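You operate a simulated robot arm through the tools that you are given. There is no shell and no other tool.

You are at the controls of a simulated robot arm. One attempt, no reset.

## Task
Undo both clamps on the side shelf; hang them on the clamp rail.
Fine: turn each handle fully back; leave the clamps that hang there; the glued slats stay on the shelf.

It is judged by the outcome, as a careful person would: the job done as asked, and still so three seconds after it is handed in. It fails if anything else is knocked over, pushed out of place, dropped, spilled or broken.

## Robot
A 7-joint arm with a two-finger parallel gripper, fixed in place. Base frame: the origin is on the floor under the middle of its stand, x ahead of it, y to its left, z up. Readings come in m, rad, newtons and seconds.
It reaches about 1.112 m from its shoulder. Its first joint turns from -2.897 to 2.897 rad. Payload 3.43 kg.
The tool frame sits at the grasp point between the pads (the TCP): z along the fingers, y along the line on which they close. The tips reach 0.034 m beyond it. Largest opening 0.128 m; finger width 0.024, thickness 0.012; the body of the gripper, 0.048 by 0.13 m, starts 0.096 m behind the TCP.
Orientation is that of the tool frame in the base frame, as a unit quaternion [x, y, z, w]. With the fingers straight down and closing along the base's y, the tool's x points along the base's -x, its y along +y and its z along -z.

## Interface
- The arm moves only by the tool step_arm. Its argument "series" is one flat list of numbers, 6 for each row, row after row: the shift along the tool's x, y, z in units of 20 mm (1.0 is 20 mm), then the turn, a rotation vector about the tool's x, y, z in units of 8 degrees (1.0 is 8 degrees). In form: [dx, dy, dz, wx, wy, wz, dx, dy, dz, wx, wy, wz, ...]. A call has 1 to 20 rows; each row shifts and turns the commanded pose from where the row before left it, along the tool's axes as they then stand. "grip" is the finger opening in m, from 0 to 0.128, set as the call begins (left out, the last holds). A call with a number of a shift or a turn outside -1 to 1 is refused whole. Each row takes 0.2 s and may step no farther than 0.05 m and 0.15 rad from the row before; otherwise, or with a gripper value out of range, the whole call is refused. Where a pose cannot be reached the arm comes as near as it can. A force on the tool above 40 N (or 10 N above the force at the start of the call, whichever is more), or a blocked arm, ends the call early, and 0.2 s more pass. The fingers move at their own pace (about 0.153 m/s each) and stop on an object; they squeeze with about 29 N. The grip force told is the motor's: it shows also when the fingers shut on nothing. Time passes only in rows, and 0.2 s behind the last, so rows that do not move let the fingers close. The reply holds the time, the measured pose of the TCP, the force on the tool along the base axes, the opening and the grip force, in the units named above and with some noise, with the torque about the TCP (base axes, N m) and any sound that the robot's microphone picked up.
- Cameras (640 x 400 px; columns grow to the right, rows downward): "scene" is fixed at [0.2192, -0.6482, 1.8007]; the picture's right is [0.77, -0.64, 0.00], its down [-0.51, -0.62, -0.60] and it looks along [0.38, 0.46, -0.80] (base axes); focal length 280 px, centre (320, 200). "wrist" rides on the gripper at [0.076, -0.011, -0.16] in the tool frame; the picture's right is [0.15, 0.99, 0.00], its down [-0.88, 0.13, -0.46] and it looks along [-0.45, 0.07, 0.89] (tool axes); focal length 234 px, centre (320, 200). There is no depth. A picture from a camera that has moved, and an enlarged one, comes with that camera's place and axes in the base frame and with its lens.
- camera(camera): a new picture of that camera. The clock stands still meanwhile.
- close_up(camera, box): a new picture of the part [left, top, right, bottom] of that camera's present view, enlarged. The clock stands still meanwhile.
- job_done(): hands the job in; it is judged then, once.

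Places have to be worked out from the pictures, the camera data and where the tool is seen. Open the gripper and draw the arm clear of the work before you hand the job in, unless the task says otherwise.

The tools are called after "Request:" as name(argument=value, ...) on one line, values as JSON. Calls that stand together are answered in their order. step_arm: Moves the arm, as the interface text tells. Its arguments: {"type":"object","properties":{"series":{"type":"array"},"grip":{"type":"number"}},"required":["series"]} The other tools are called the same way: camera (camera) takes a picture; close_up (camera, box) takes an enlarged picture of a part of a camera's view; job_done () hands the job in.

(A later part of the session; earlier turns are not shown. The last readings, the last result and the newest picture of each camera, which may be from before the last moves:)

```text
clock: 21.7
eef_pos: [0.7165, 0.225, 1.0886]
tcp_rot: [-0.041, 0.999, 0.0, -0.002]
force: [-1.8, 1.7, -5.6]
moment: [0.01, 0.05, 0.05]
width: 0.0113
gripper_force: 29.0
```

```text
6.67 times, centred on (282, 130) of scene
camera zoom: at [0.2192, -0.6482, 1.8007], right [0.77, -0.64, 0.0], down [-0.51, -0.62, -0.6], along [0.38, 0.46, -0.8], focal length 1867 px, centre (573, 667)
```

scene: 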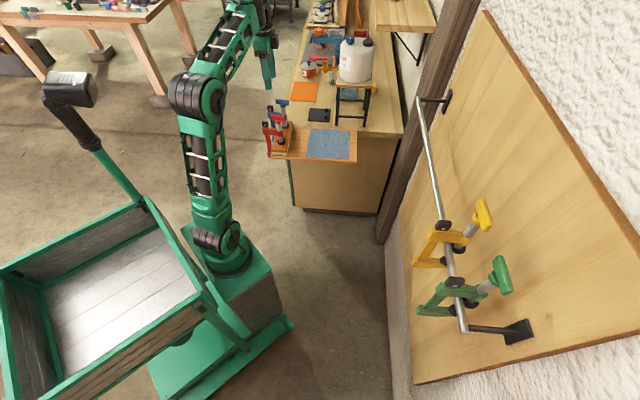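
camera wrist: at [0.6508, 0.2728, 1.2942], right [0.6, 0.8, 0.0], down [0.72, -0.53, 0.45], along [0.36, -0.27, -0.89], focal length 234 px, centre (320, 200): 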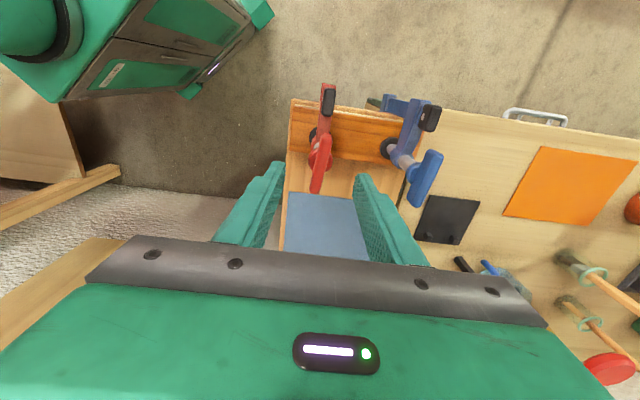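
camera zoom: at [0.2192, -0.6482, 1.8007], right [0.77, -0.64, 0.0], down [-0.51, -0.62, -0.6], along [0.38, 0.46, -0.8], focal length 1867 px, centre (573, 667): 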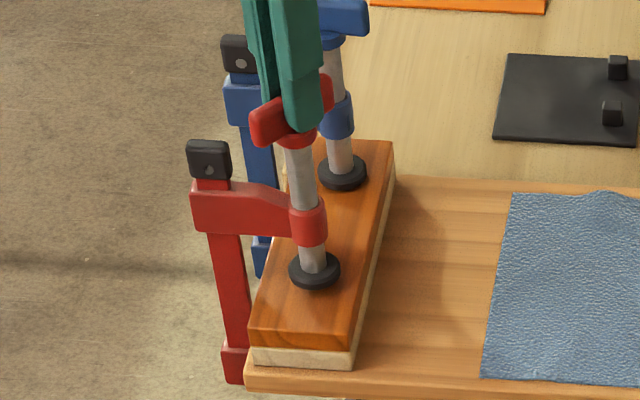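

Progress: 52° so far, pad lifting off the slats, frame still in place. I keep turning.

Request:
step_arm(series=[0, 0, -0.07, 0, 0, -1, 0, 0, -0.07, 0, 0, -1, 0, 0, -0.07, 0, 0, -1])

Request:
close_up(camera="scene", box=[262, 100, 302, 160])

```text
clock: 22.5
eef_pos: [0.7159, 0.2264, 1.0924]
tcp_rot: [-0.249, 0.968, 0.001, -0.002]
force: [-2.6, 2.4, -15.3]
moment: [0.23, -0.2, 0.1]
width: 0.0113
gripper_force: 29.5
```

```text
6.67 times, centred on (282, 130) of scene
camera zoom: at [0.2192, -0.6482, 1.8007], right [0.77, -0.64, 0.0], down [-0.51, -0.62, -0.6], along [0.38, 0.46, -0.8], focal length 1867 px, centre (573, 667)
```

zoom: 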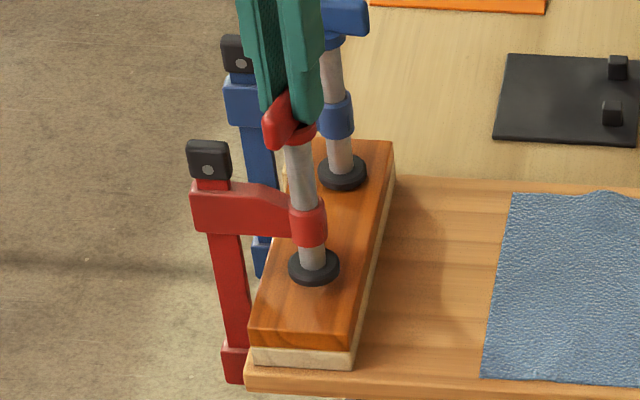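

Request:
step_arm(series=[0, 0, 0, 0, 0, -0.8, 0, 0, -0.04, 0, 0, -0.8])

Request:
close_up(camera="scene", box=[262, 100, 302, 160])

```text
clock: 23.1
eef_pos: [0.7172, 0.2242, 1.0941]
tcp_rot: [-0.354, 0.935, 0.002, 0.0]
force: [-0.9, -0.1, -4.0]
moment: [-0.08, -0.13, 0.01]
width: 0.0113
gripper_force: 28.8
```

```text
6.67 times, centred on (282, 130) of scene
camera zoom: at [0.2192, -0.6482, 1.8007], right [0.77, -0.64, 0.0], down [-0.51, -0.62, -0.6], along [0.38, 0.46, -0.8], focal length 1867 px, centre (573, 667)
```

zoom: 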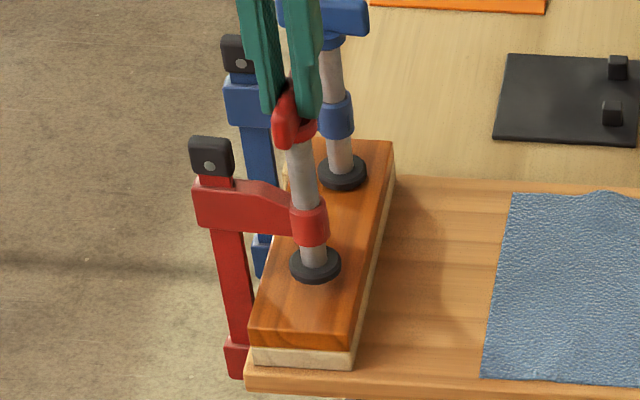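

Request:
step_arm(series=[0, 0, 0, 0, 0, -0.8, 0, 0, 0, 0, 0, -0.8])

Request:
close_up(camera="scene", box=[262, 100, 302, 160])

Request:
close_up(camera="wrist", box=[250, 70, 390, 210])

```text
clock: 23.7
eef_pos: [0.7175, 0.2252, 1.0942]
tcp_rot: [-0.455, 0.89, 0.002, -0.001]
force: [-0.6, 0.5, -2.1]
moment: [0.15, -0.01, -0.08]
width: 0.0111
gripper_force: 29.0
```

```text
6.67 times, centred on (282, 130) of scene
camera zoom: at [0.2192, -0.6482, 1.8007], right [0.77, -0.64, 0.0], down [-0.51, -0.62, -0.6], along [0.38, 0.46, -0.8], focal length 1867 px, centre (573, 667)
```

zoom: 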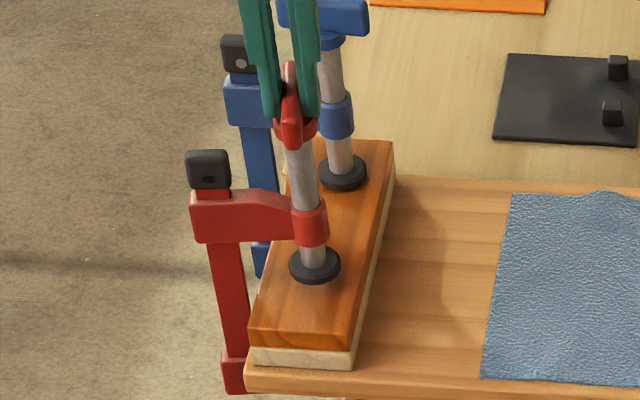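

```text
2.86 times, centred on (320, 140) of wrist
camera zoom: at [0.6823, 0.1568, 1.2529], right [-0.89, 0.46, 0.0], down [0.41, 0.79, 0.46], along [0.21, 0.41, -0.89], focal length 669 px, centre (320, 371)
```

zoom: 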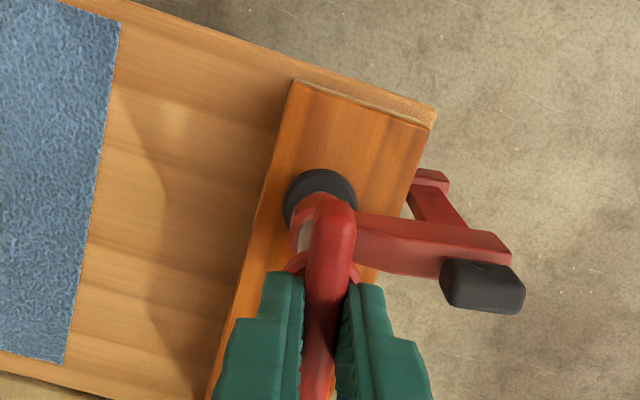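

About 101° turned; the frame now sags a little but still sits on the shelf. I turn further to feel for the end stop.

Request:
step_arm(series=[0, 0, -0.05, 0, 0, -0.8, 0, 0, -0.05, 0, 0, -0.8])

Request:
close_up(camera="scene", box=[262, 100, 302, 160])

Request:
close_up(camera="wrist", box=[250, 70, 390, 210])

```text
clock: 24.3
eef_pos: [0.7176, 0.225, 1.095]
tcp_rot: [-0.551, 0.834, 0.001, -0.001]
force: [-2.0, 4.4, -4.8]
moment: [0.79, 0.2, -0.17]
width: 0.0113
gripper_force: 28.9
```

```text
6.67 times, centred on (282, 130) of scene
camera zoom: at [0.2192, -0.6482, 1.8007], right [0.77, -0.64, 0.0], down [-0.51, -0.62, -0.6], along [0.38, 0.46, -0.8], focal length 1867 px, centre (573, 667)
```

zoom: 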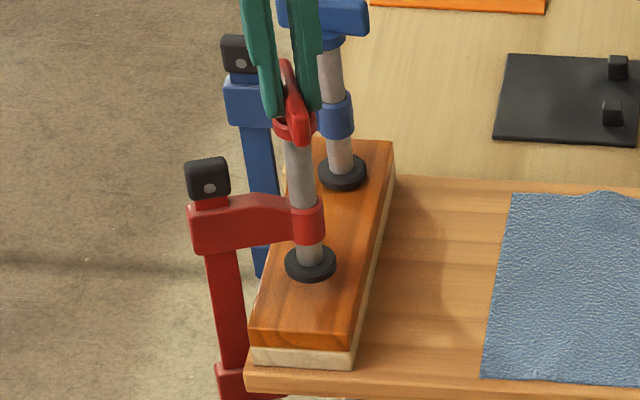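

```text
2.86 times, centred on (320, 140) of wrist
camera zoom: at [0.6981, 0.1507, 1.255], right [-0.97, 0.25, 0.0], down [0.23, 0.86, 0.46], along [0.11, 0.44, -0.89], focal length 669 px, centre (320, 371)
```

zoom: 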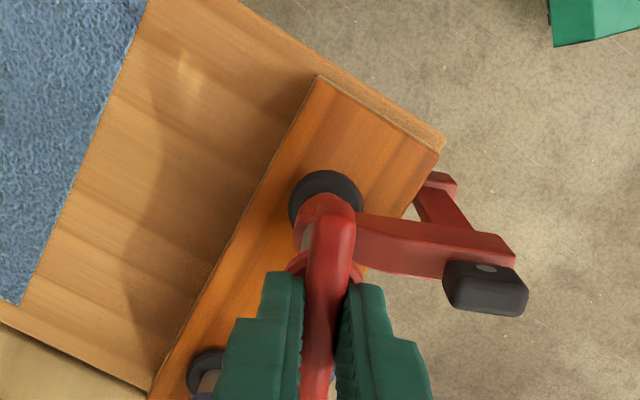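

The wrist view shows the frame now turning together with the handle, so the end stop is reached: handle at 90° to the arm, same as on the hung clamps. The clamp weighs about 4–5 N and hangs from my grip. I ease it away from the shelf edge (−u) slightly to relieve side contact.

Request:
step_arm(series=[-0.075, 0.186, 0, 0, 0, 0, 0, 0, 0, 0, 0, 0])

Request:
close_up(camera="scene", box=[258, 105, 298, 165])

```text
clock: 24.9
eef_pos: [0.715, 0.226, 1.0957]
tcp_rot: [-0.55, 0.835, 0.002, -0.001]
force: [-0.8, -0.1, -3.5]
moment: [0.0, 0.01, -0.01]
width: 0.0112
gripper_force: 29.3
```

```text
6.67 times, centred on (278, 135) of scene
camera zoom: at [0.2192, -0.6482, 1.8007], right [0.77, -0.64, 0.0], down [-0.51, -0.62, -0.6], along [0.38, 0.46, -0.8], focal length 1867 px, centre (600, 633)
```

zoom: 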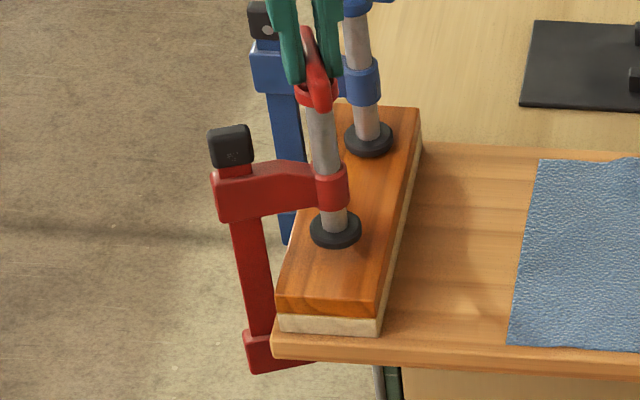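

Request:
step_arm(series=[0, 0, -0.15, 0, 0, 0, 0, 0, 0, 0, 0, 0])

Request:
close_up(camera="scene", box=[258, 105, 298, 165])

```text
clock: 25.5
eef_pos: [0.7143, 0.2279, 1.0971]
tcp_rot: [-0.551, 0.835, 0.002, -0.002]
force: [-0.9, 1.7, -20.6]
moment: [-0.09, 0.04, 0.02]
width: 0.0116
gripper_force: 29.1
```

```text
6.67 times, centred on (278, 135) of scene
camera zoom: at [0.2192, -0.6482, 1.8007], right [0.77, -0.64, 0.0], down [-0.51, -0.62, -0.6], along [0.38, 0.46, -0.8], focal length 1867 px, centre (600, 633)
```

zoom: 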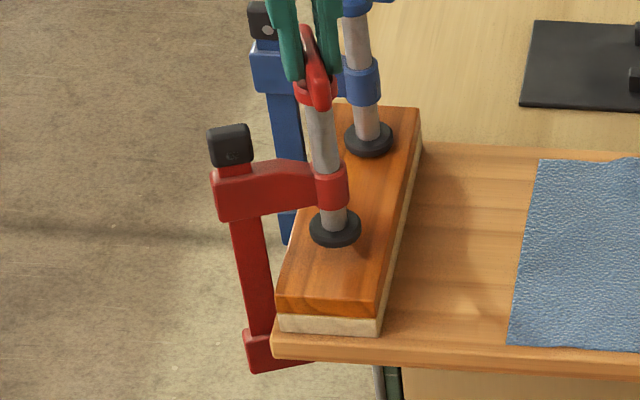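

Raising shows the lower jaw touching the shelf's underside, so I lower ~7 mm to centre the opening around shelf and slats.

Request:
step_arm(series=[0, 0, 0.17, 0, 0, 0, 0, 0, 0.18, 0, 0, 0, 0, 0, 0, 0, 0, 0])

Request:
close_up(camera="scene", box=[258, 105, 298, 165])

```text
clock: 26.3
eef_pos: [0.7149, 0.2269, 1.0919]
tcp_rot: [-0.552, 0.834, 0.002, -0.001]
force: [-0.3, -0.3, -3.5]
moment: [0.09, -0.07, -0.04]
width: 0.0111
gripper_force: 29.1
```

```text
6.67 times, centred on (278, 135) of scene
camera zoom: at [0.2192, -0.6482, 1.8007], right [0.77, -0.64, 0.0], down [-0.51, -0.62, -0.6], along [0.38, 0.46, -0.8], focal length 1867 px, centre (600, 633)
```

zoom: 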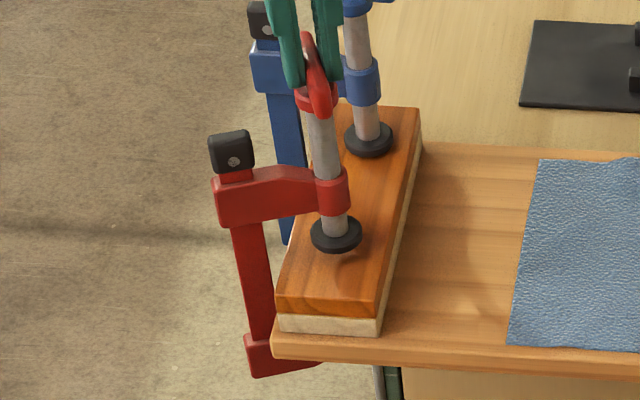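

The clamp hangs free (3.5 N), pad clear of the slats. I pull it straight out from the shelf edge.

Request:
step_arm(series=[-0.187, 0.464, 0, 0, 0, 0, -0.187, 0.464, 0, 0, 0, 0, -0.187, 0.464, 0, 0, 0, 0, -0.187, 0.464, 0, 0, 0, 0])

Request:
close_up(camera="scene", box=[248, 95, 308, 175])

```text
clock: 27.3
eef_pos: [0.686, 0.2551, 1.0921]
tcp_rot: [-0.551, 0.834, 0.001, -0.002]
force: [0.3, -0.1, -3.7]
moment: [-0.02, -0.11, 0.02]
width: 0.0113
gripper_force: 29.1
```

```text
5.00 times, centred on (278, 135) of scene
camera zoom: at [0.2192, -0.6482, 1.8007], right [0.77, -0.64, 0.0], down [-0.51, -0.62, -0.6], along [0.38, 0.46, -0.8], focal length 1400 px, centre (530, 525)
```

zoom: 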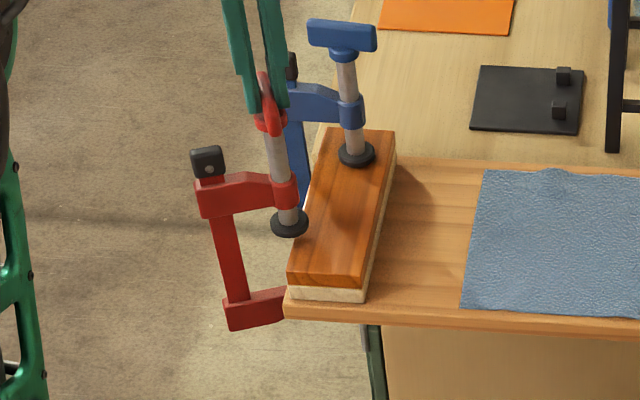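

Request:
step_arm(series=[-0.187, 0.464, 0, 0, 0, 0, -0.187, 0.464, 0, 0, 0, 0, -0.187, 0.464, 0, 0, 0, 0, -0.187, 0.464, 0, 0, 0, 0, -0.187, 0.464, 0, 0, 0, 0, -0.187, 0.464, 0, 0, 0, 0])

Request:
close_up(camera="scene", box=[228, 75, 308, 175])

Request:
camera(camera="wrist")

```text
clock: 28.7
eef_pos: [0.6428, 0.2975, 1.09]
tcp_rot: [-0.551, 0.834, 0.001, -0.001]
force: [0.6, 0.2, -4.5]
moment: [-0.02, -0.13, -0.03]
width: 0.0112
gripper_force: 28.8
```

```text
4.00 times, centred on (268, 125) of scene
camera zoom: at [0.2192, -0.6482, 1.8007], right [0.77, -0.64, 0.0], down [-0.51, -0.62, -0.6], along [0.38, 0.46, -0.8], focal length 1120 px, centre (528, 500)
```

zoom: 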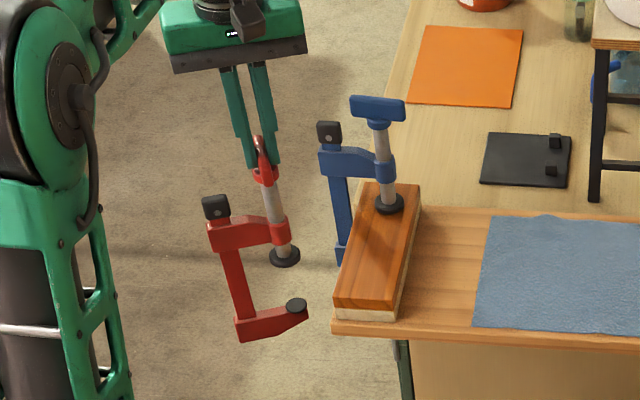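

```text
taken
camera wrist: at [0.6238, 0.2237, 1.2509], right [-0.97, 0.25, 0.0], down [0.23, 0.86, 0.46], along [0.11, 0.44, -0.89], focal length 234 px, centre (320, 200)
```

wrist: 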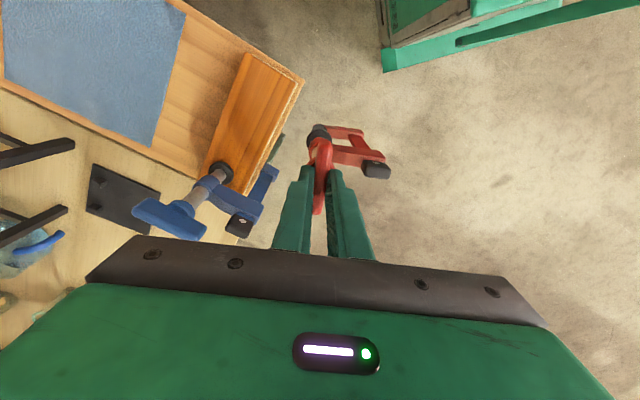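

The red clamp is free and hangs upright from my grip; the slats did not move. Before carrying it to the rail I check the overall posture.

Request:
camera(camera="scene")

```text
taken
```

scene: 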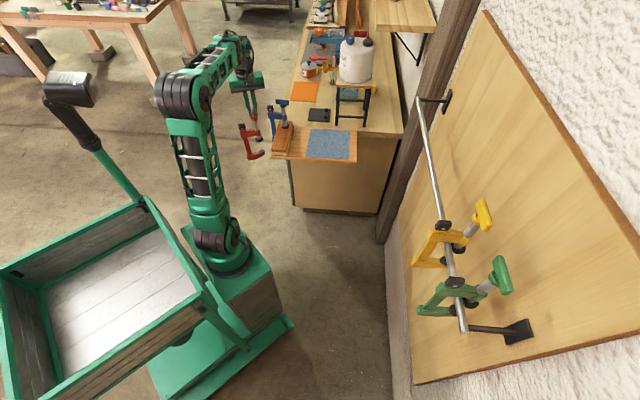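

The rail is too far and high for a vertical hand, so I will carry each clamp by its black block from the side instead. First I set this opened clamp back over the shelf edge to re-grip it: I turn the frame back in line (gravity keeps the screw at its stop).

Request:
step_arm(series=[0, 0, 0, 0, 0, 0.4, 0, 0, 0, 0, 0, 0.4, 0, 0, 0, 0, 0, 0.4, 0, 0, 0, 0, 0, 0.4, 0, 0, 0, 0, 0, 0.4, 0, 0, 0, 0, 0, 0.4, 0, 0, 0, 0, 0, 0])

Request:
close_up(camera="wrist", box=[220, 60, 420, 220])

Request:
close_up(camera="scene", box=[228, 75, 308, 175])

```text
clock: 30.3
eef_pos: [0.6443, 0.2977, 1.0919]
tcp_rot: [-0.405, 0.914, 0.002, 0.0]
force: [-0.2, 0.2, -4.3]
moment: [-0.12, -0.09, -0.01]
width: 0.0111
gripper_force: 28.8
```

```text
2.50 times, centred on (320, 140) of wrist
camera zoom: at [0.6005, 0.2342, 1.2519], right [-0.83, 0.56, 0.0], down [0.5, 0.74, 0.46], along [0.25, 0.38, -0.89], focal length 585 px, centre (320, 350)
```

zoom: 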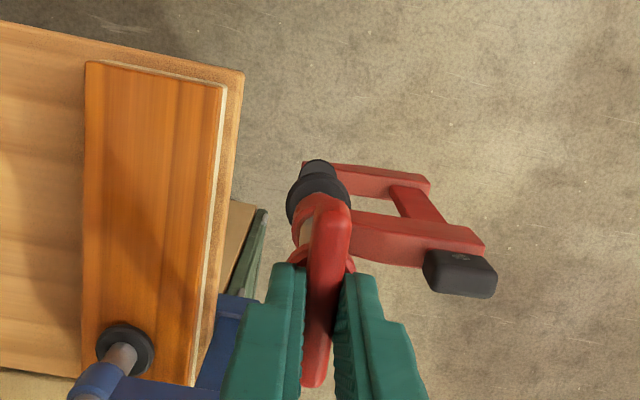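

```text
4.00 times, centred on (268, 125) of scene
camera zoom: at [0.2192, -0.6482, 1.8007], right [0.77, -0.64, 0.0], down [-0.51, -0.62, -0.6], along [0.38, 0.46, -0.8], focal length 1120 px, centre (528, 500)
```

zoom: 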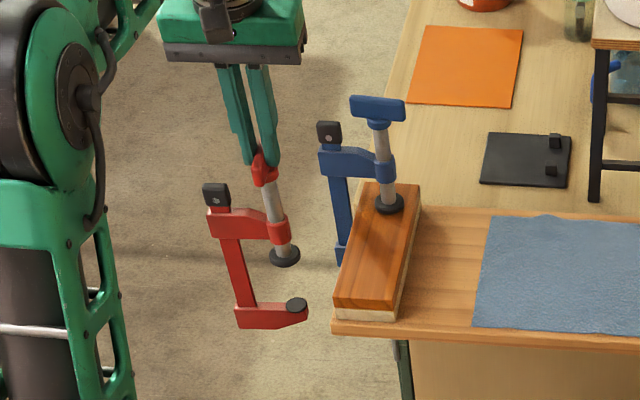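

The frame followed and is in line again. I move it back over the shelf edge along +u.

Request:
step_arm(series=[0.025, -0.499, 0, 0, 0, 0, 0.025, -0.499, 0, 0, 0, 0, 0.025, -0.499, 0, 0, 0, 0, 0.025, -0.499, 0, 0, 0, 0, 0.025, -0.499, 0, 0, 0, 0, 0.025, -0.499, 0, 0, 0, 0, 0.025, -0.499, 0, 0, 0, 0, 0.025, -0.499, 0, 0, 0, 0, 0.025, -0.499, 0, 0, 0, 0, 0.025, -0.499, 0, 0, 0, 0])

Request:
close_up(camera="scene", box=[258, 105, 298, 165])

Request:
close_up(camera="wrist", box=[220, 60, 420, 220])

```text
clock: 32.5
eef_pos: [0.7142, 0.2263, 1.0909]
tcp_rot: [-0.405, 0.914, 0.001, -0.001]
force: [0.4, -0.1, -4.3]
moment: [-0.1, -0.06, 0.0]
width: 0.0113
gripper_force: 29.4
```

```text
6.67 times, centred on (278, 135) of scene
camera zoom: at [0.2192, -0.6482, 1.8007], right [0.77, -0.64, 0.0], down [-0.51, -0.62, -0.6], along [0.38, 0.46, -0.8], focal length 1867 px, centre (600, 633)
```

zoom: 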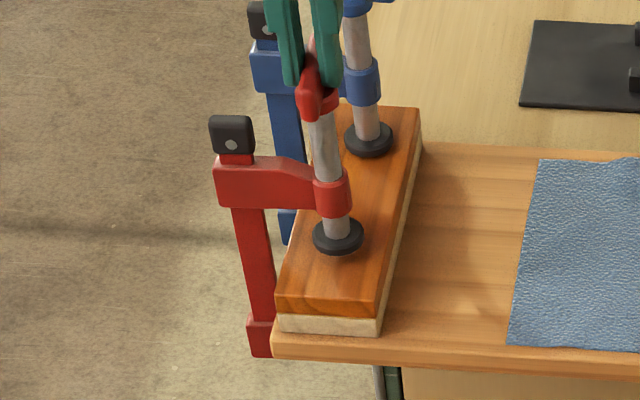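

```text
2.50 times, centred on (320, 140) of wrist
camera zoom: at [0.6716, 0.1628, 1.2511], right [-0.83, 0.56, 0.0], down [0.5, 0.74, 0.46], along [0.25, 0.38, -0.89], focal length 585 px, centre (320, 350)
```

zoom: 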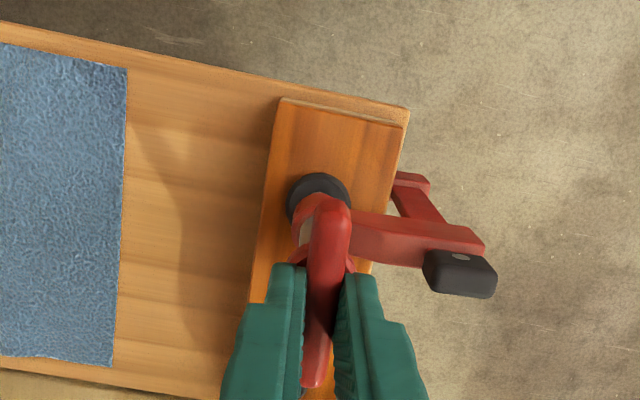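

Back over the edge, hanging free at 4.3 N. I nudge inward to bring the spine close to the shelf edge, watching the force.

Request:
step_arm(series=[0.005, -0.1, 0, 0, 0, 0, 0.005, -0.1, 0, 0, 0, 0, 0.005, -0.1, 0, 0, 0, 0])

```text
clock: 33.3
eef_pos: [0.7186, 0.2227, 1.0904]
tcp_rot: [-0.405, 0.914, 0.001, 0.0]
force: [-1.4, 0.5, -4.9]
moment: [0.16, 0.16, -0.04]
width: 0.0112
gripper_force: 29.0
```

Light contact with the edge, so the gap was only ~5 mm. I back off 1 mm and lower until the pad rests on the slats.

Request:
step_arm(series=[-0.002, 0.06, 0, 0, 0, 0, 0, 0, 0.1, 0, 0, 0, 0, 0, 0.1, 0, 0, 0])

```text
clock: 34.1
eef_pos: [0.7164, 0.2231, 1.0875]
tcp_rot: [-0.405, 0.915, 0.002, 0.0]
force: [-0.1, -0.2, -3.4]
moment: [-0.04, 0.01, -0.04]
width: 0.0112
gripper_force: 29.1
```

Request:
step_arm(series=[0, 0, 0.05, 0, 0, 0, 0, 0, 0.05, 0, 0, 0])

Request:
close_up(camera="scene", box=[266, 120, 291, 150])

```text
clock: 34.7
eef_pos: [0.7176, 0.2229, 1.0859]
tcp_rot: [-0.404, 0.915, 0.002, -0.001]
force: [-0.6, -0.2, -3.4]
moment: [0.04, -0.01, -0.02]
width: 0.0112
gripper_force: 29.1
```

```text
13.33 times, centred on (278, 135) of scene
camera zoom: at [0.2192, -0.6482, 1.8007], right [0.77, -0.64, 0.0], down [-0.51, -0.62, -0.6], along [0.38, 0.46, -0.8], focal length 3734 px, centre (873, 1067)
```

zoom: 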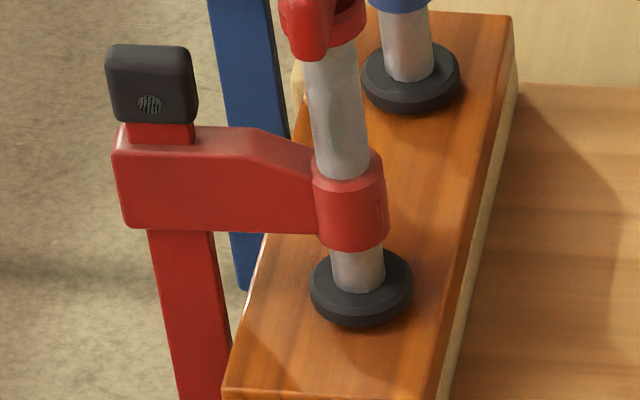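

Request:
step_arm(series=[0, 0, 0.05, 0, 0, 0, 0, 0, 0.05, 0, 0, 0, 0, 0, 0, 0, 0, 0])

```text
clock: 35.5
eef_pos: [0.7175, 0.2231, 1.0835]
tcp_rot: [-0.405, 0.914, 0.001, -0.002]
force: [-0.9, 0.4, -3.6]
moment: [0.01, 0.07, 0.01]
width: 0.011
gripper_force: 28.9
```

Request:
step_arm(series=[0, 0, 0.05, 0, 0, 0, 0, 0, 0.05, 0, 0, 0, 0, 0, 0, 0, 0, 0])

Request:
close_up(camera="scene", box=[266, 120, 291, 150])

```text
clock: 36.3
eef_pos: [0.7164, 0.222, 1.0818]
tcp_rot: [-0.403, 0.915, 0.002, -0.001]
force: [-0.7, 0.5, 1.3]
moment: [-0.07, 0.07, -0.06]
width: 0.0115
gripper_force: 28.8
```

```text
13.33 times, centred on (278, 135) of scene
camera zoom: at [0.2192, -0.6482, 1.8007], right [0.77, -0.64, 0.0], down [-0.51, -0.62, -0.6], along [0.38, 0.46, -0.8], focal length 3734 px, centre (873, 1067)
```

zoom: 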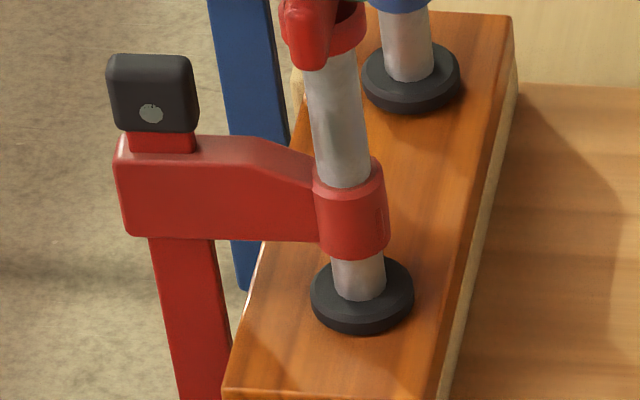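

The pad now rests on the slats (+1.3 N). I open the fingers only a little, so they still cage the handle, and watch whether the clamp stays.

Request:
step_arm(series=[0, 0, 0, 0, 0, 0, 0, 0, 0, 0, 0, 0, 0, 0, 0, 0, 0, 0], grip=0.03)

Request:
close_up(camera="scene", box=[258, 105, 298, 165])

Request:
close_up(camera="wrist", box=[220, 60, 420, 220])

```text
clock: 37.1
eef_pos: [0.7161, 0.2232, 1.0802]
tcp_rot: [-0.405, 0.914, 0.002, 0.0]
force: [0.4, -0.2, -0.3]
moment: [-0.01, 0.01, 0.03]
width: 0.0301
gripper_force: 0.0
```

```text
6.67 times, centred on (278, 135) of scene
camera zoom: at [0.2192, -0.6482, 1.8007], right [0.77, -0.64, 0.0], down [-0.51, -0.62, -0.6], along [0.38, 0.46, -0.8], focal length 1867 px, centre (600, 633)
```

zoom: 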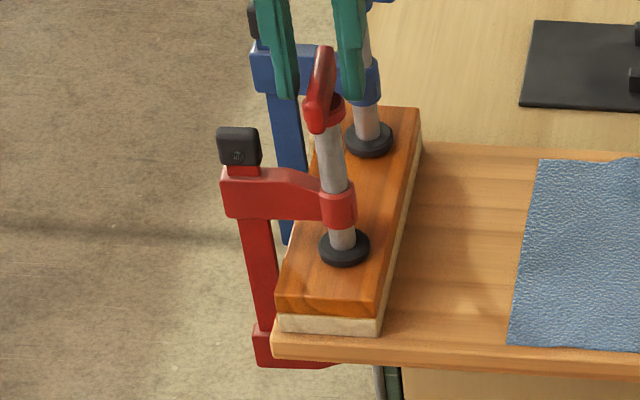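

```text
2.50 times, centred on (320, 140) of wrist
camera zoom: at [0.6742, 0.1599, 1.2414], right [-0.83, 0.56, 0.0], down [0.5, 0.74, 0.46], along [0.25, 0.38, -0.89], focal length 585 px, centre (320, 350)
```

zoom: 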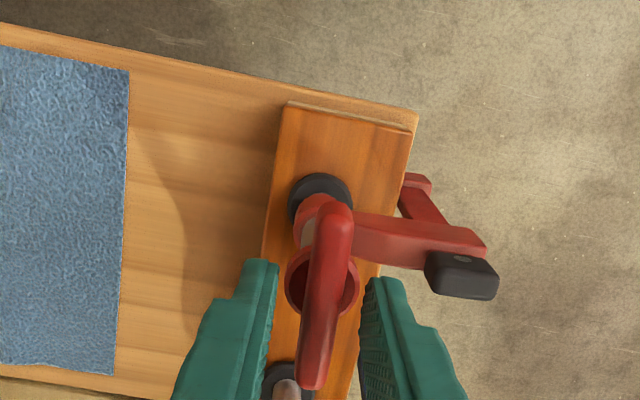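

It stays, leaning a little with its spine against the edge. I wait a second and compare to make sure it is stable.

Request:
step_arm(series=[0, 0, 0, 0, 0, 0, 0, 0, 0, 0, 0, 0, 0, 0, 0, 0, 0, 0, 0, 0, 0, 0, 0, 0, 0, 0, 0, 0, 0, 0, 0, 0, 0, 0, 0, 0], grip=0.045)

Request:
close_up(camera="scene", box=[258, 105, 298, 165])

Request:
close_up(camera="wrist", box=[220, 60, 420, 220])

```text
clock: 38.5
eef_pos: [0.7175, 0.2239, 1.081]
tcp_rot: [-0.404, 0.915, 0.002, -0.001]
force: [-0.1, 0.4, -0.2]
moment: [-0.01, 0.0, 0.01]
width: 0.045
gripper_force: 0.0
```

```text
6.67 times, centred on (278, 135) of scene
camera zoom: at [0.2192, -0.6482, 1.8007], right [0.77, -0.64, 0.0], down [-0.51, -0.62, -0.6], along [0.38, 0.46, -0.8], focal length 1867 px, centre (600, 633)
```

zoom: 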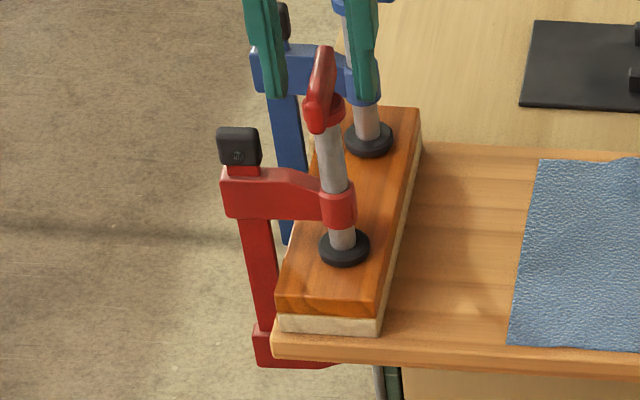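

```text
2.50 times, centred on (320, 140) of wrist
camera zoom: at [0.6742, 0.1599, 1.2414], right [-0.83, 0.56, 0.0], down [0.5, 0.74, 0.46], along [0.25, 0.38, -0.89], focal length 585 px, centre (320, 350)
```

zoom: 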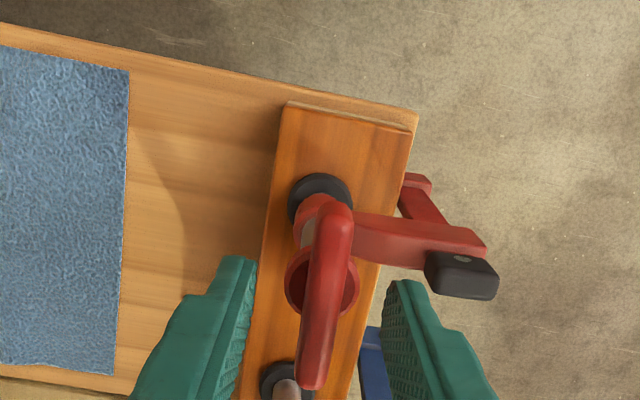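

The loosened clamp is stable on its own. Now I withdraw straight up from the handle and turn the hand back to yaw -45°.

Request:
step_arm(series=[0, 0, -1, 0, 0, 0, 0, 0, -1, 0, 0, 0, 0, 0, -1, 0, 0, 0, 0, 0, -1, 0, 0, 0, 0, 0, -1, 0, 0, 0, 0, 0, -1, 0, 0, 0, 0, 0, 0, 0, 0, 0.967, 0, 0, 0, 0, 0, 0.967, 0, 0, 0, 0, 0, 0.967, 0, 0, 0, 0, 0, 0.967, 0, 0, 0, 0, 0, 0.967, 0, 0, 0, 0, 0, 0.967, 0, 0, 0, 0, 0, 0.967, 0, 0, 0, 0, 0, 0.967, 0, 0, 0, 0, 0, 0.967, 0, 0, 0, 0, 0, 0.967, 0, 0, 0, 0, 0, 0.967, 0, 0, 0, 0, 0, 0.967], grip=0.06)

Request:
camera(camera="wrist")

Request:
camera(camera="scene")

```text
clock: 42.3
eef_pos: [0.7169, 0.2236, 1.2013]
tcp_rot: [0.385, 0.923, 0.001, -0.002]
force: [0.1, -0.8, -0.4]
moment: [0.01, -0.02, -0.03]
width: 0.0603
gripper_force: 0.1
```

```text
taken
camera wrist: at [0.6562, 0.2692, 1.3613], right [0.6, 0.8, 0.0], down [0.71, -0.54, 0.45], along [0.36, -0.27, -0.89], focal length 234 px, centre (320, 200)
```

wrist: 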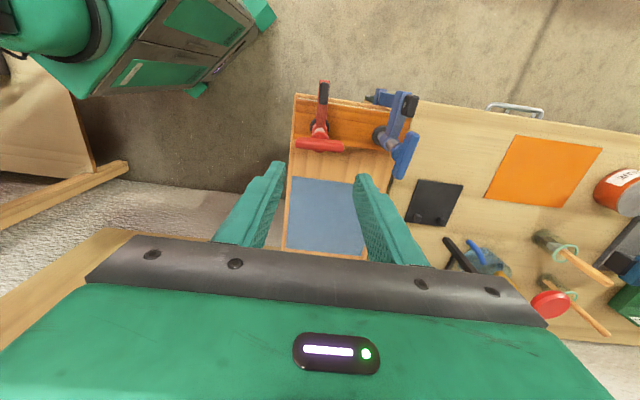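

```text
taken
```

scene: 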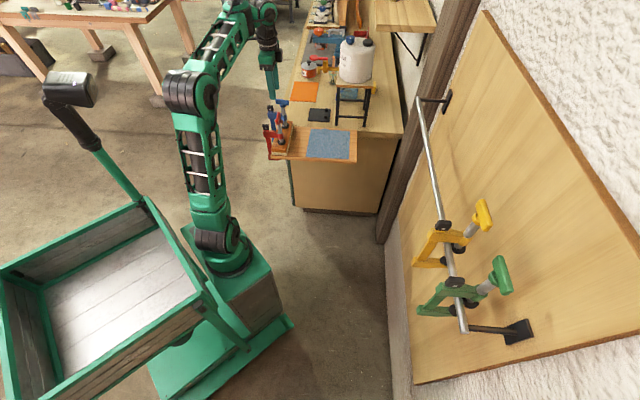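

The red clamp stays put with its handle fully back. While the hand is in this posture I also loosen the blue one; I zoom in to locate its handle.

Request:
close_up(camera="wrist", box=[280, 70, 430, 190])

Request:
close_up(camera="scene", box=[258, 90, 303, 165])

```text
3.33 times, centred on (355, 130) of wrist
camera zoom: at [0.6562, 0.2692, 1.3613], right [0.6, 0.8, 0.0], down [0.71, -0.54, 0.45], along [0.36, -0.27, -0.89], focal length 781 px, centre (203, 433)
```

zoom: 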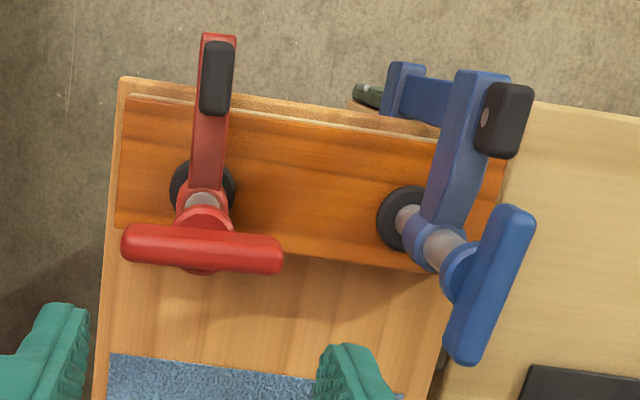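

```text
5.33 times, centred on (280, 128) of scene
camera zoom: at [0.2192, -0.6482, 1.8007], right [0.77, -0.64, 0.0], down [-0.51, -0.62, -0.6], along [0.38, 0.46, -0.8], focal length 1494 px, centre (531, 587)
```

zoom: 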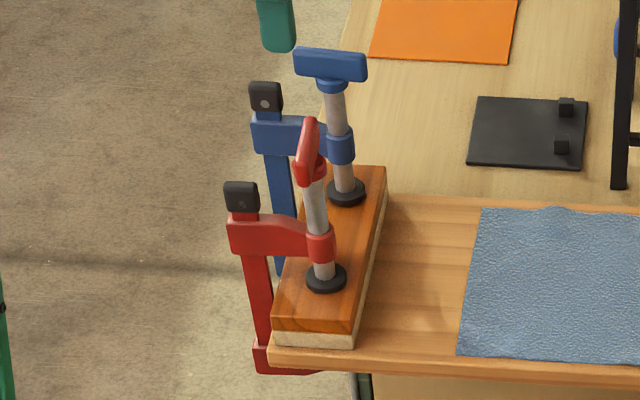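

Blue handle centre is at about (0.795, 0.306), direction -47°. I move above it and descend partway.

Request:
step_arm(series=[0.03, 0.946, 0, 0, 0, 0.03, 0.03, 0.946, 0, 0, 0, 0.03, 0.03, 0.946, 0, 0, 0, 0.03, 0.03, 0.946, 0, 0, 0, 0.03, 0.03, 0.946, 0, 0, 0, 0.03, 0.03, 0.946, 0, 0, 0, 0.03, 0, 0, 0.9, 0, 0, 0, 0, 0, 0.9, 0, 0, 0, 0, 0, 0.9, 0, 0, 0, 0, 0, 0.9, 0, 0, 0], grip=0.05)

Request:
close_up(camera="wrist", box=[270, 90, 370, 220])

Request:
close_up(camera="scene", box=[262, 80, 302, 130])

```text
clock: 44.5
eef_pos: [0.7968, 0.3061, 1.1285]
tcp_rot: [0.396, 0.918, 0.0, -0.002]
force: [1.1, -0.8, -0.2]
moment: [0.0, 0.02, 0.03]
width: 0.0499
gripper_force: 0.0
```

```text
3.08 times, centred on (320, 155) of wrist
camera zoom: at [0.7365, 0.3533, 1.2902], right [0.62, 0.79, 0.0], down [0.7, -0.55, 0.45], along [0.36, -0.28, -0.89], focal length 720 px, centre (320, 338)
```

zoom: 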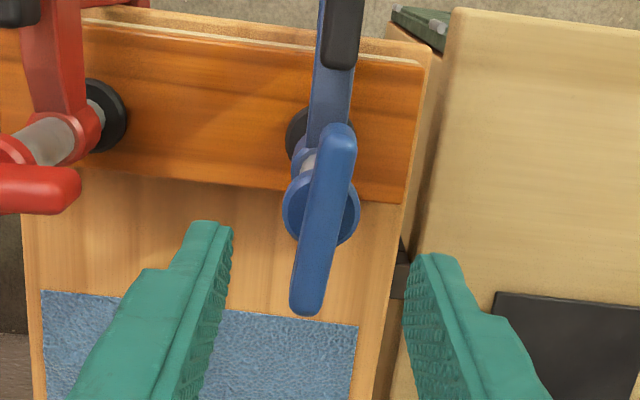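

```text
8.00 times, centred on (282, 105) of scene
camera zoom: at [0.2192, -0.6482, 1.8007], right [0.77, -0.64, 0.0], down [-0.51, -0.62, -0.6], along [0.38, 0.46, -0.8], focal length 2240 px, centre (624, 960)
```

zoom: 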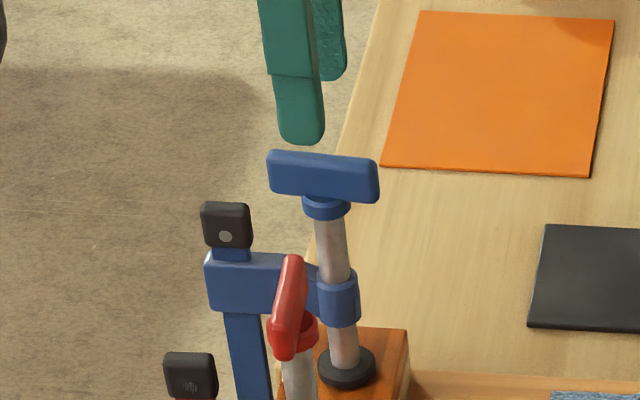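

Nearly aligned. I shift 2 mm, descend to the same grip height as for red (TCP 1.079) and close.

Request:
step_arm(series=[-0.05, 0.02, 0.82, 0, 0, 0, -0.05, 0, 0.82, 0, 0, 0, 0, 0, 0.82, 0, 0, 0, 0, 0, 0, 0, 0, 0], grip=0.045)

Request:
close_up(camera="scene", box=[270, 88, 295, 118])

Request:
close_up(camera="wrist", box=[270, 90, 370, 220])

```text
clock: 45.5
eef_pos: [0.7982, 0.3051, 1.08]
tcp_rot: [0.396, 0.918, 0.0, -0.002]
force: [0.2, 0.4, 0.1]
moment: [0.0, 0.05, 0.03]
width: 0.0451
gripper_force: 0.1
```

```text
13.33 times, centred on (282, 103) of scene
camera zoom: at [0.2192, -0.6482, 1.8007], right [0.77, -0.64, 0.0], down [-0.51, -0.62, -0.6], along [0.38, 0.46, -0.8], focal length 3734 px, centre (820, 1493)
```

zoom: 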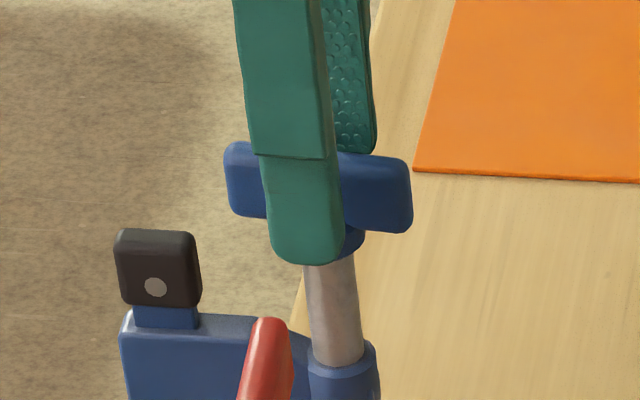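

```text
3.08 times, centred on (320, 155) of wrist
camera zoom: at [0.7378, 0.3522, 1.2401], right [0.62, 0.79, 0.0], down [0.7, -0.55, 0.45], along [0.36, -0.28, -0.89], focal length 720 px, centre (320, 338)
```

zoom: 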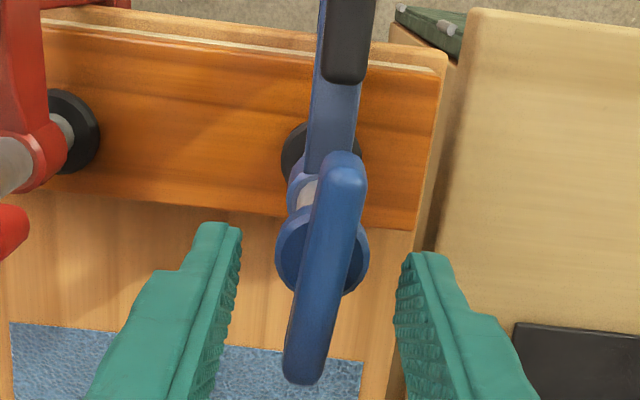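

Request:
step_arm(series=[0.1, 0, 0, 0, 0, 0, 0, 0, 0, 0, 0, 0])

Request:
step_arm(series=[0, 0, 0, 0, 0, 0, 0, 0, 0, 0, 0, 0, 0, 0, 0, 0, 0, 0], grip=0.0)

```text
clock: 46.1
eef_pos: [0.7965, 0.306, 1.0803]
tcp_rot: [0.396, 0.918, 0.0, -0.002]
force: [0.7, -0.3, 0.6]
moment: [-0.02, -0.02, 0.01]
width: 0.045
gripper_force: 0.1
```

```text
clock: 46.9
eef_pos: [0.7957, 0.3071, 1.0811]
tcp_rot: [0.395, 0.918, 0.0, 0.0]
force: [1.2, -0.1, 3.7]
moment: [0.05, -0.15, -0.03]
width: 0.0113
gripper_force: 29.1
```

Gripped at 11 mm. I turn counter-clockwise with about 1.2 mm rise per 8°.

Request:
step_arm(series=[0, 0, -0.08, 0, 0, -1, 0, 0, -0.06, 0, 0, -1, 0, 0, -0.06, 0, 0, -1])

```text
clock: 47.7
eef_pos: [0.797, 0.3057, 1.0832]
tcp_rot: [0.195, 0.981, 0.0, -0.002]
force: [2.3, 0.9, 0.8]
moment: [-0.17, -0.66, 0.01]
width: 0.0111
gripper_force: 28.8
```

Request:
step_arm(series=[0, 0, -0.06, 0, 0, -1, 0, 0, -0.06, 0, 0, -1, 0, 0, -0.06, 0, 0, -1])

Request:
close_up(camera="scene", box=[258, 85, 303, 160])

```text
clock: 48.5
eef_pos: [0.7967, 0.3069, 1.0868]
tcp_rot: [-0.013, 1.0, 0.001, -0.002]
force: [2.2, 1.2, -4.6]
moment: [0.04, -0.86, 0.06]
width: 0.0111
gripper_force: 28.4
```

```text
5.33 times, centred on (280, 122) of scene
camera zoom: at [0.2192, -0.6482, 1.8007], right [0.77, -0.64, 0.0], down [-0.51, -0.62, -0.6], along [0.38, 0.46, -0.8], focal length 1494 px, centre (531, 613)
```

zoom: 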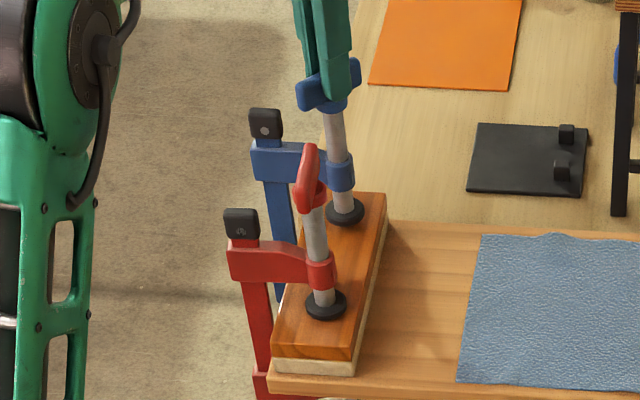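

Request:
step_arm(series=[0, 0, -0.05, 0, 0, -1, 0, 0, -0.05, 0, 0, -1, 0, 0, -0.05, 0, 0, -1])

```text
clock: 49.3
eef_pos: [0.7948, 0.3061, 1.0906]
tcp_rot: [-0.22, 0.975, 0.002, -0.003]
force: [1.5, 2.7, -11.0]
moment: [0.22, -0.57, 0.05]
width: 0.0111
gripper_force: 29.0
```

Request:
step_arm(series=[0, 0, 0, 0, 0, -0.9, 0, 0, -0.03, 0, 0, -0.9])

Request:
close_up(camera="wrist", box=[220, 60, 420, 220])

Request:
close_up(camera="scene", box=[258, 85, 303, 160])

```text
clock: 49.9
eef_pos: [0.7962, 0.3059, 1.0934]
tcp_rot: [-0.341, 0.94, 0.001, -0.001]
force: [-0.6, 0.1, 0.8]
moment: [-0.11, -0.03, -0.01]
width: 0.0114
gripper_force: 29.0
```

```text
2.50 times, centred on (320, 140) of wrist
camera zoom: at [0.7449, 0.2487, 1.2519], right [-0.75, 0.66, 0.0], down [0.59, 0.66, 0.46], along [0.3, 0.34, -0.89], focal length 585 px, centre (320, 350)
```

zoom: 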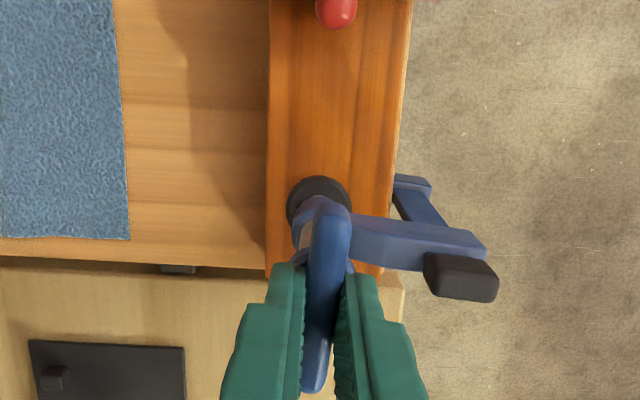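

```text
5.33 times, centred on (280, 122) of scene
camera zoom: at [0.2192, -0.6482, 1.8007], right [0.77, -0.64, 0.0], down [-0.51, -0.62, -0.6], along [0.38, 0.46, -0.8], focal length 1494 px, centre (531, 613)
```

zoom: 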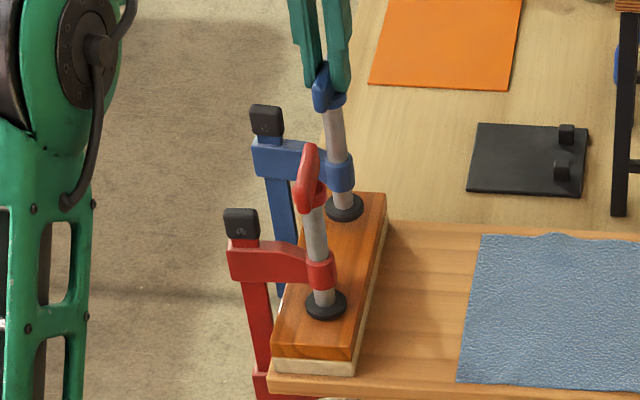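

The relation of handle to arm now matches red's end stop. I turn a little further to make sure it is against the stop.

Request:
step_arm(series=[0, 0, -0.05, 0, 0, -0.5, 0, 0, -0.03, 0, 0, -0.5])

Request:
close_up(camera="wrist", box=[220, 60, 420, 220])

```text
clock: 50.5
eef_pos: [0.7964, 0.3048, 1.094]
tcp_rot: [-0.406, 0.914, 0.001, -0.001]
force: [-0.1, -0.4, 0.8]
moment: [-0.1, -0.11, -0.03]
width: 0.0113
gripper_force: 29.2
```

```text
2.50 times, centred on (320, 140) of wrist
camera zoom: at [0.7536, 0.242, 1.2533], right [-0.83, 0.55, 0.0], down [0.5, 0.74, 0.46], along [0.25, 0.38, -0.89], focal length 585 px, centre (320, 350)
```

zoom: 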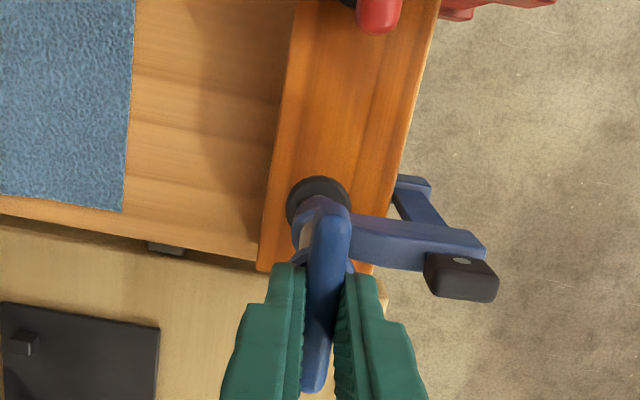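

Frame follows the handle again, so blue is fully back too. I lower so its opening is centred and check the force.

Request:
step_arm(series=[0, 0, 0.1, 0, 0, 0, 0, 0, 0.1, 0, 0, 0, 0, 0, 0, 0, 0, 0])

Request:
close_up(camera="scene", box=[258, 85, 303, 160])

```text
clock: 51.3
eef_pos: [0.7962, 0.3062, 1.0893]
tcp_rot: [-0.405, 0.914, 0.002, 0.0]
force: [0.6, -0.3, -1.1]
moment: [-0.08, -0.09, 0.01]
width: 0.0113
gripper_force: 29.5
```

```text
5.33 times, centred on (280, 122) of scene
camera zoom: at [0.2192, -0.6482, 1.8007], right [0.77, -0.64, 0.0], down [-0.51, -0.62, -0.6], along [0.38, 0.46, -0.8], focal length 1494 px, centre (531, 613)
```

zoom: 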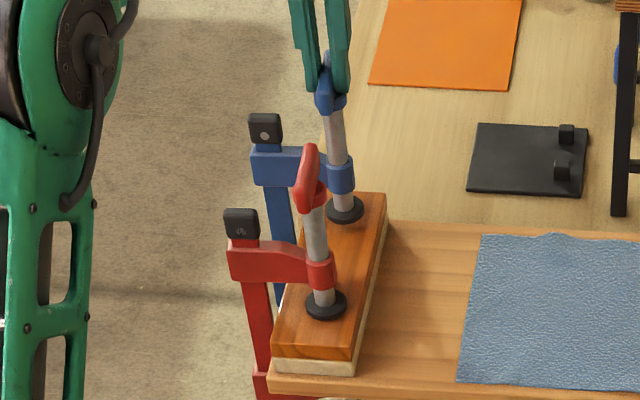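

Request:
step_arm(series=[0, 0, 0, 0, 0, 0.35, 0, 0, 0, 0, 0, 0.35, 0, 0, 0.1, 0, 0, 0, 0, 0, 0.1, 0, 0, 0, 0, 0, 0, 0, 0, 0])

Request:
close_up(camera="wrist", box=[220, 60, 420, 220])

Request:
close_up(camera="scene", box=[266, 88, 301, 138])

```text
clock: 52.5
eef_pos: [0.7972, 0.3066, 1.0843]
tcp_rot: [-0.36, 0.933, 0.001, -0.002]
force: [-1.0, 0.7, 0.6]
moment: [-0.11, -0.09, 0.0]
width: 0.0114
gripper_force: 29.4
```

```text
2.50 times, centred on (320, 140) of wrist
camera zoom: at [0.7474, 0.2464, 1.2452], right [-0.77, 0.63, 0.0], down [0.57, 0.69, 0.45], along [0.29, 0.35, -0.89], focal length 585 px, centre (320, 350)
```

zoom: 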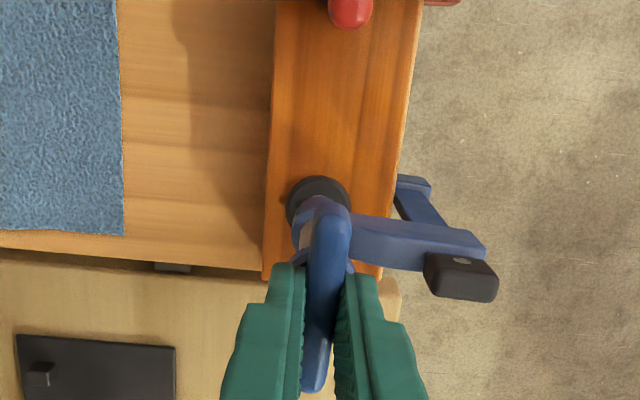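

```text
8.00 times, centred on (284, 113) of scene
camera zoom: at [0.2192, -0.6482, 1.8007], right [0.77, -0.64, 0.0], down [-0.51, -0.62, -0.6], along [0.38, 0.46, -0.8], focal length 2240 px, centre (612, 896)
```

zoom: 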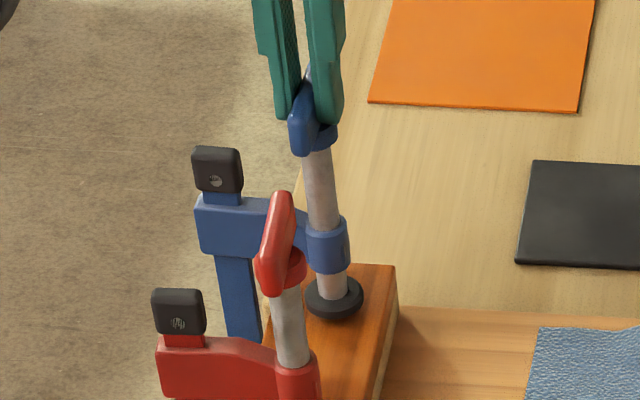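

Request:
step_arm(series=[0, 0, 0.06, 0, 0, 0, 0, 0, 0.06, 0, 0, 0, 0, 0, 0, 0, 0, 0])

```text
clock: 53.3
eef_pos: [0.7954, 0.3063, 1.0831]
tcp_rot: [-0.36, 0.933, 0.001, -0.002]
force: [0.4, -0.4, -0.2]
moment: [-0.09, -0.07, -0.01]
width: 0.011
gripper_force: 29.2
```

Request:
step_arm(series=[0, 0, 0.06, 0, 0, 0, 0, 0, 0.06, 0, 0, 0, 0, 0, 0, 0, 0, 0])

Request:
close_up(camera="scene", box=[270, 105, 295, 135])

```text
clock: 54.1
eef_pos: [0.7954, 0.3055, 1.0814]
tcp_rot: [-0.36, 0.933, 0.001, -0.002]
force: [-0.3, 1.4, -0.1]
moment: [-0.08, -0.11, -0.02]
width: 0.0113
gripper_force: 29.1
```

```text
13.33 times, centred on (282, 120) of scene
camera zoom: at [0.2192, -0.6482, 1.8007], right [0.77, -0.64, 0.0], down [-0.51, -0.62, -0.6], along [0.38, 0.46, -0.8], focal length 3734 px, centre (820, 1267)
```

zoom: 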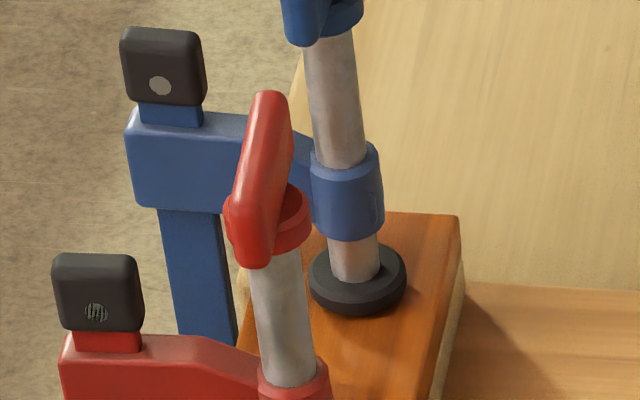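

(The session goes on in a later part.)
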